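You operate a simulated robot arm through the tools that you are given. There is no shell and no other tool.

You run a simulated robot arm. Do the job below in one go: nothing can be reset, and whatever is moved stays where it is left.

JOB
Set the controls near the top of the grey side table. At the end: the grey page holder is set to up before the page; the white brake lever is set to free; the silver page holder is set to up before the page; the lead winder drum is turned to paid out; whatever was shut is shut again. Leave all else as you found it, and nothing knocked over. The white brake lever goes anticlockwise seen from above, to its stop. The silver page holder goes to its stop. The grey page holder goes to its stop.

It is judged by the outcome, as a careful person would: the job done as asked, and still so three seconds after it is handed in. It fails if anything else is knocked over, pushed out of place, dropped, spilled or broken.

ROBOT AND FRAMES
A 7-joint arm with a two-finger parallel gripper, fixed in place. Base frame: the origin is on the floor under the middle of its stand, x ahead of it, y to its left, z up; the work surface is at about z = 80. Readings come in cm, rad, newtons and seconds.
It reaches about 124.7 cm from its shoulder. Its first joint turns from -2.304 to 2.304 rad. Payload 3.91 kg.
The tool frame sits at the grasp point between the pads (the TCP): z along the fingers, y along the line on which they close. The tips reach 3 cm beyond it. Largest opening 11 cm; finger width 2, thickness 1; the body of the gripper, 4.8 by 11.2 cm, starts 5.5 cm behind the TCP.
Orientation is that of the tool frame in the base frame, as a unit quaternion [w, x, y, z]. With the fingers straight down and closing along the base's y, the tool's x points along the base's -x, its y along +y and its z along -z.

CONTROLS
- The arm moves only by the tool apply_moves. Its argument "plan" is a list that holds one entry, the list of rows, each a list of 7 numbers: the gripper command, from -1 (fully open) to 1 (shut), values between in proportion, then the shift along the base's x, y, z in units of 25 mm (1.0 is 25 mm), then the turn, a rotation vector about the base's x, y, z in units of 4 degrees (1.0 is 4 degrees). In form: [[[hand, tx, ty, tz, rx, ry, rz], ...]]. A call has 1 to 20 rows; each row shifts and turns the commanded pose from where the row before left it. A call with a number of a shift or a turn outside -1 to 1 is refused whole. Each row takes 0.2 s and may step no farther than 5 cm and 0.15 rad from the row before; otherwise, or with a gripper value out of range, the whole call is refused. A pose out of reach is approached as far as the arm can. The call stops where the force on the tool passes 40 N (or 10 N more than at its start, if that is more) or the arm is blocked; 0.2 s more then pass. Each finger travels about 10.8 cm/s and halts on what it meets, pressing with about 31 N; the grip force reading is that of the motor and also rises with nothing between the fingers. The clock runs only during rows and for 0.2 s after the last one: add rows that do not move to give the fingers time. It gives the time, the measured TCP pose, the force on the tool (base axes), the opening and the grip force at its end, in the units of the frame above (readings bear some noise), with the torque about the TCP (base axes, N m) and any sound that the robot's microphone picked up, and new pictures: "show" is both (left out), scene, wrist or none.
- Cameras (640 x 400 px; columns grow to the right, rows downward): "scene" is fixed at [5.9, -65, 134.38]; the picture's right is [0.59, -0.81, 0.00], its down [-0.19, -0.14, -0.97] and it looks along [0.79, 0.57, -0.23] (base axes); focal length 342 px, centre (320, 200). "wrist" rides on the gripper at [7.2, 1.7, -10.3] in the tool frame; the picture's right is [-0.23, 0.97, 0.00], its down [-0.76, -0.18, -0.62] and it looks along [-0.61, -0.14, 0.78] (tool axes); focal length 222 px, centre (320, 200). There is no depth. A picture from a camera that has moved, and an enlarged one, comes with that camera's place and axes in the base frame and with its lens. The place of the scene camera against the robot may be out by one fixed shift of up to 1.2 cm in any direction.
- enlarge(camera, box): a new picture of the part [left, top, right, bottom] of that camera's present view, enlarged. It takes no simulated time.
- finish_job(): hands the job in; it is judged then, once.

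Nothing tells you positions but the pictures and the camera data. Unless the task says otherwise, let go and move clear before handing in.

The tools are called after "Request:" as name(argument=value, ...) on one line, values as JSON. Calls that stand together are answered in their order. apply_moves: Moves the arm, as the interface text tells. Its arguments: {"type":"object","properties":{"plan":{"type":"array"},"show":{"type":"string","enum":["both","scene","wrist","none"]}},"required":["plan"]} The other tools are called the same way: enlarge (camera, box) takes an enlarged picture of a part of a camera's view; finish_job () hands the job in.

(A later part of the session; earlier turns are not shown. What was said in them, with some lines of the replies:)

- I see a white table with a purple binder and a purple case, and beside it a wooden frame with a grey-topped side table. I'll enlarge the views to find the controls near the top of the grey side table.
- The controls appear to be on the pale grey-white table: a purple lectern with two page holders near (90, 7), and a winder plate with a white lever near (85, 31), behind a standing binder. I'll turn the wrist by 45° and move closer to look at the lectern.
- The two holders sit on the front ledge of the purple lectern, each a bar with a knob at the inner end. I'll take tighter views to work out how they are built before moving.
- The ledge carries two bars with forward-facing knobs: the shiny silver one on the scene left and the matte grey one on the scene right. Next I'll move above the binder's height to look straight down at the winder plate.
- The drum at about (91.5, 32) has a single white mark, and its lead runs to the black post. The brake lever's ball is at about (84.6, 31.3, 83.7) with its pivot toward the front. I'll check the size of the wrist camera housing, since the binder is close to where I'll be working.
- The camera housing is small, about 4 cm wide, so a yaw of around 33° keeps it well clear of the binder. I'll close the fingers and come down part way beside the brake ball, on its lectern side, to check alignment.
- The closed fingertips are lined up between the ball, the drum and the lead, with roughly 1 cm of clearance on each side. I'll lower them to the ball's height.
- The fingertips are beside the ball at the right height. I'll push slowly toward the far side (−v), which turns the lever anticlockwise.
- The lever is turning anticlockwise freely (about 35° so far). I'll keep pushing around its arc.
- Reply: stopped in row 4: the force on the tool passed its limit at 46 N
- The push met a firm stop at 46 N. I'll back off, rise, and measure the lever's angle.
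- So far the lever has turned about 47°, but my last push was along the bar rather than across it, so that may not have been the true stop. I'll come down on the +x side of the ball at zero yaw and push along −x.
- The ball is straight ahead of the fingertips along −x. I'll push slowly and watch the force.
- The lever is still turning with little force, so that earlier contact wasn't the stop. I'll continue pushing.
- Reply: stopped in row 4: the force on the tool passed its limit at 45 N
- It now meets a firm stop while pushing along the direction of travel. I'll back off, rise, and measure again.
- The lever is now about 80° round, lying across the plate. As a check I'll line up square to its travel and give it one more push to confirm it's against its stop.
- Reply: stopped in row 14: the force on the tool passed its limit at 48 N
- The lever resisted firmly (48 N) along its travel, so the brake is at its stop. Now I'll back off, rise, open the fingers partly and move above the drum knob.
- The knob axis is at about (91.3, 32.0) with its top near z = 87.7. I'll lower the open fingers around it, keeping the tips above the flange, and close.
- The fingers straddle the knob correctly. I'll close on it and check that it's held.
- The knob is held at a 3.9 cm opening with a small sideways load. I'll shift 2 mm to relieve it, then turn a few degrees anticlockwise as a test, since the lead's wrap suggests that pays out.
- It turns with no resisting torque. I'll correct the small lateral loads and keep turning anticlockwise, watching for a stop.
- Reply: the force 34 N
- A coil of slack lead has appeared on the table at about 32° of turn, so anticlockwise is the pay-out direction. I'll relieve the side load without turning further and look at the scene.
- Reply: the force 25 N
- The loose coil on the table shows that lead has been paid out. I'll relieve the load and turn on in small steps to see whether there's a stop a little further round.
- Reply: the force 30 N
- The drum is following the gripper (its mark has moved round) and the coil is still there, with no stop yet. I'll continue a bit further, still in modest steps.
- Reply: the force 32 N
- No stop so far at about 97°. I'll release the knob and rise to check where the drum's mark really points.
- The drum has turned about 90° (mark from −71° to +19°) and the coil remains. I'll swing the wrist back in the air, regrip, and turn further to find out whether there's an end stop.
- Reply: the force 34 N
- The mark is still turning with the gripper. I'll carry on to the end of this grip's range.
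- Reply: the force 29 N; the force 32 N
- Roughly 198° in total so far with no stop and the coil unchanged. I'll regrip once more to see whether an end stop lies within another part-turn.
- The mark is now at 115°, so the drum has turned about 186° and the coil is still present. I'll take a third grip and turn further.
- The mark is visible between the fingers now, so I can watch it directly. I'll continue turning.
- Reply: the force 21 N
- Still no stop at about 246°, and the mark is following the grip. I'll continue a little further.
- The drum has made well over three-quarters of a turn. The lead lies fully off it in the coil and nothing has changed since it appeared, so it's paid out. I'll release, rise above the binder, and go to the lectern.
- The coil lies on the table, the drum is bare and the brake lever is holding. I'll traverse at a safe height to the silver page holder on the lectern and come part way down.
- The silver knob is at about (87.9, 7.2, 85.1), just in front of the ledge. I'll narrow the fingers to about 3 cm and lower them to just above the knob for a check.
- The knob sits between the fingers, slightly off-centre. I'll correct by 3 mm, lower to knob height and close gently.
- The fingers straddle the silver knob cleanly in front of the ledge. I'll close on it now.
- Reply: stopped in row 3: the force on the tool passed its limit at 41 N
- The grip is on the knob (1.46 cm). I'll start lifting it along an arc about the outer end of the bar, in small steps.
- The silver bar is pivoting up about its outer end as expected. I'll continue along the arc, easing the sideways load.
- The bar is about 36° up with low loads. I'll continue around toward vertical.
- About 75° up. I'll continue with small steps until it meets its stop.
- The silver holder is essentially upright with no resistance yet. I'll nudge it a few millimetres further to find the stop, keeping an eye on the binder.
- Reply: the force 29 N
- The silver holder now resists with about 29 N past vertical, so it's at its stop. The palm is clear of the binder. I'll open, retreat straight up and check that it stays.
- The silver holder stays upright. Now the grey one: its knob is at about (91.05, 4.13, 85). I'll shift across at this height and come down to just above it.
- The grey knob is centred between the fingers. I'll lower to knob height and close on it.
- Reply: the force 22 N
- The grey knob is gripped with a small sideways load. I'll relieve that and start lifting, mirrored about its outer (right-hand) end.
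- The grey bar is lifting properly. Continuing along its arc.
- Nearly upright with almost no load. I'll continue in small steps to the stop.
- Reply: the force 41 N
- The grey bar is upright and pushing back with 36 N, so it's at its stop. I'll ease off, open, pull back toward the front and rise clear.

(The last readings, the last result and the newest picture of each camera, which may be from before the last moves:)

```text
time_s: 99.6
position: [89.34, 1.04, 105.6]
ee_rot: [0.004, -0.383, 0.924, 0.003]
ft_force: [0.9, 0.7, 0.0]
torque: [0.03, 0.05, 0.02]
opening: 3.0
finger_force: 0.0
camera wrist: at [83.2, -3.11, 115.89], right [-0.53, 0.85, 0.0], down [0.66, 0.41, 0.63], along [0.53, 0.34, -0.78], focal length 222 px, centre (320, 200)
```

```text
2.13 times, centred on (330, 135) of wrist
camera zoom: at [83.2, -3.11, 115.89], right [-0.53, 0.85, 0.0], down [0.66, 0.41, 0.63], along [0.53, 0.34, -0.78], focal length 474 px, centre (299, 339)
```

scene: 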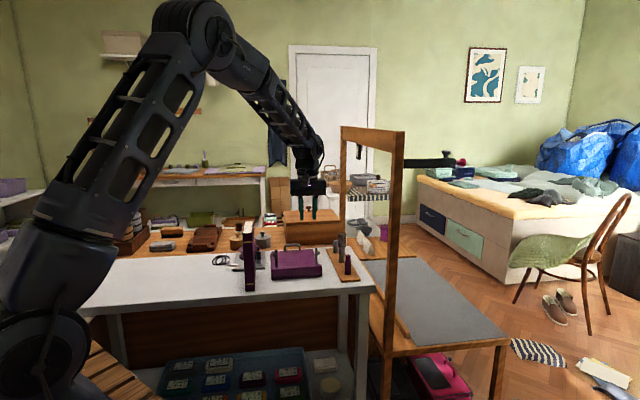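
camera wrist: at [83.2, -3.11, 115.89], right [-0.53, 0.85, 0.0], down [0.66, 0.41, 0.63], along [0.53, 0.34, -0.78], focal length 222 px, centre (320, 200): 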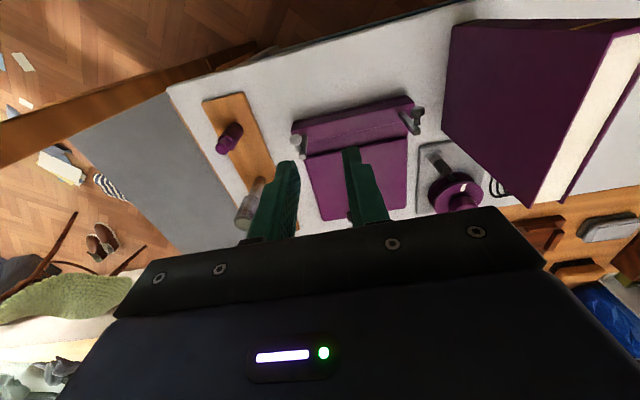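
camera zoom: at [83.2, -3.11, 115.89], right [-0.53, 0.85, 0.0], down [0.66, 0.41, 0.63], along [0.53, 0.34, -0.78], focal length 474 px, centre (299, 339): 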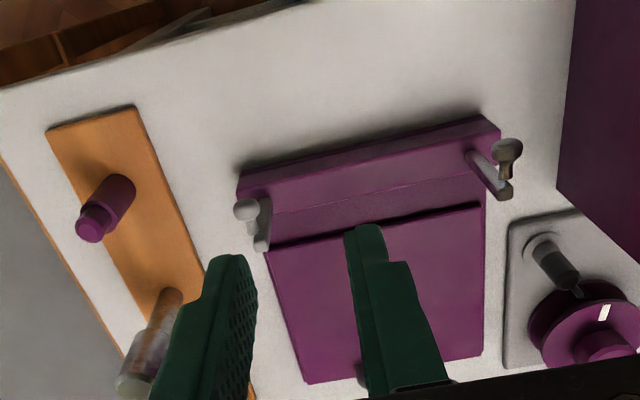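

Both holders stand upright, the brake is free, and the lead is paid out. The lectern, plate and binder are all where they started. I'll raise the arm further clear, wait a few seconds, and take a last look.

Request:
apply_moves(plan=[[[0.4545, -0.5, 0, 0.8, 0, 0, 0], [0.4545, -0.5, 0, 0.8, 0, 0, 0], [0.4545, -0.5, 0, 0.8, 0, 0, 0], [0.4545, -0.5, 0, 0.8, 0, 0, 0], [0.4545, 0, 0, 0, 0, 0, 0], [0.4545, 0, 0, 0, 0, 0, 0], [0.4545, 0, 0, 0, 0, 0, 0], [0.4545, 0, 0, 0, 0, 0, 0], [0.4545, 0, 0, 0, 0, 0, 0], [0.4545, 0, 0, 0, 0, 0, 0], [0.4545, 0, 0, 0, 0, 0, 0], [0.4545, 0, 0, 0, 0, 0, 0], [0.4545, 0, 0, 0, 0, 0, 0], [0.4545, 0, 0, 0, 0, 0, 0]]], show="both")

Request:
enlarge(camera="scene", box=[205, 210, 345, 300])

Request:
enlarge(camera="wrist", box=[240, 40, 540, 220])

```text
time_s: 102.6
position: [84.48, 0.95, 113.68]
ee_rot: [0.005, -0.383, 0.924, 0.003]
ft_force: [0.0, -0.5, 0.2]
torque: [-0.03, -0.04, 0.03]
opening: 3.01
finger_force: 0.0
camera wrist: at [78.21, -3.24, 124.01], right [-0.53, 0.85, 0.0], down [0.66, 0.41, 0.63], along [0.53, 0.34, -0.78], focal length 222 px, centre (320, 200)
```

scene: 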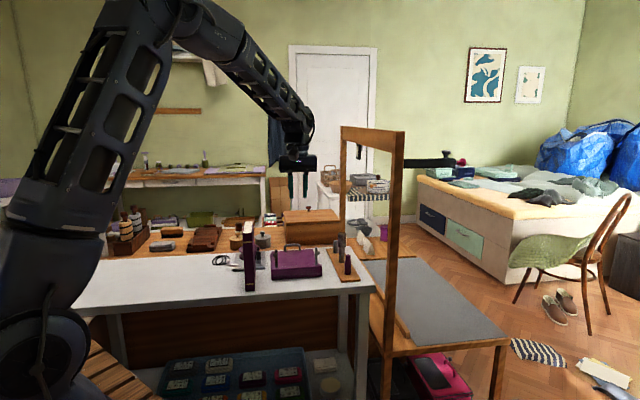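
wrist: 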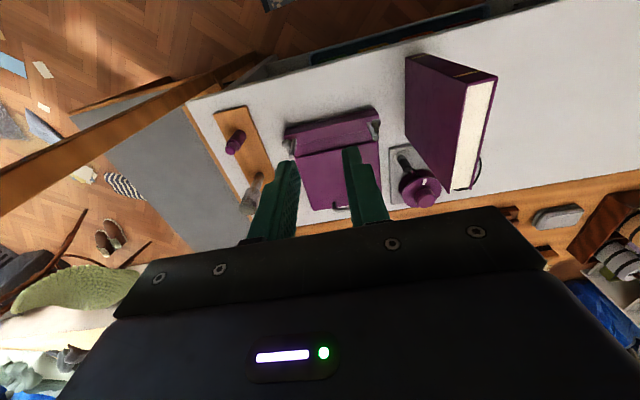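

```text
4.44 times, centred on (275, 255) of scene
camera zoom: at [5.9, -65.0, 134.38], right [0.59, -0.81, 0.0], down [-0.19, -0.14, -0.97], along [0.79, 0.57, -0.23], focal length 1519 px, centre (520, -44)
```

zoom: 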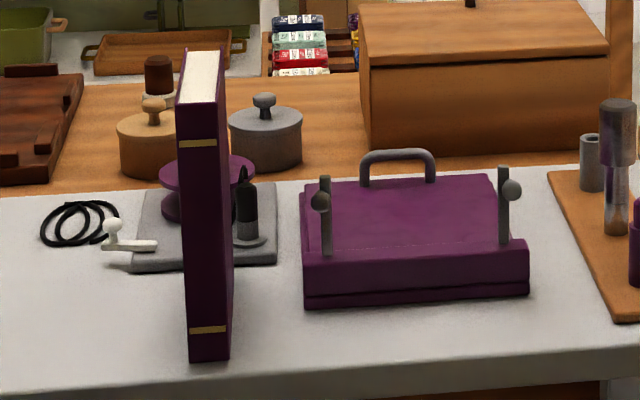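

```text
2.13 times, centred on (390, 130) of wrist
camera zoom: at [78.21, -3.24, 124.01], right [-0.53, 0.85, 0.0], down [0.66, 0.41, 0.63], along [0.53, 0.34, -0.78], focal length 474 px, centre (171, 349)
```

zoom: 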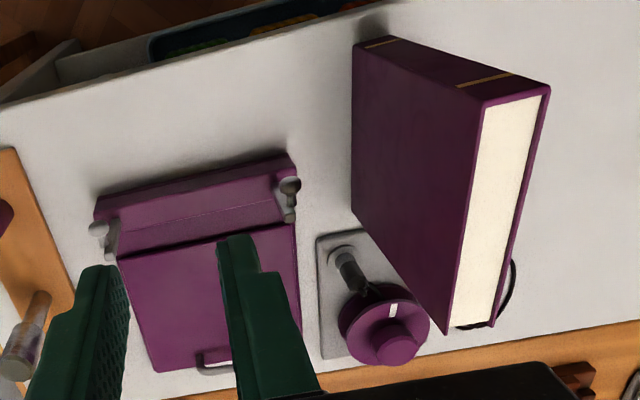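

Everything has held for the last few seconds: both page holders upright, the brake lever at its stop, and the lead lying in a coil off the drum. Nothing else has been disturbed and the arm is clear, so I'm handing the job in.

Request:
finish_job()

```text
The job is handed in.
```

I set all four controls on the grey side table and handed the job in. I can't see how it was judged. The drum is the only one I had to judge by eye.

- **White brake lever:** it is set to free. I turned it anticlockwise, about 80°, to a firm stop, and a second push confirmed it would go no further.
- **Lead winder drum:** I turned it anticlockwise by roughly 290° in all. Within the first 32° the cord left the drum and appeared as a loose coil on the table, and nothing changed after that. It has no marked position and I met no end stop, so I took the coil as the sign that it is paid out.
- **Silver page holder:** it is up before the page, vertical and against its stop.
- **Grey page holder:** it is up before the page, vertical and against its stop.

I opened nothing, so everything that was shut is still shut. The binder, lectern and winder plate are where they were, and nothing was knocked over. The arm is clear, and all four settings held for the few seconds I waited before handing in.
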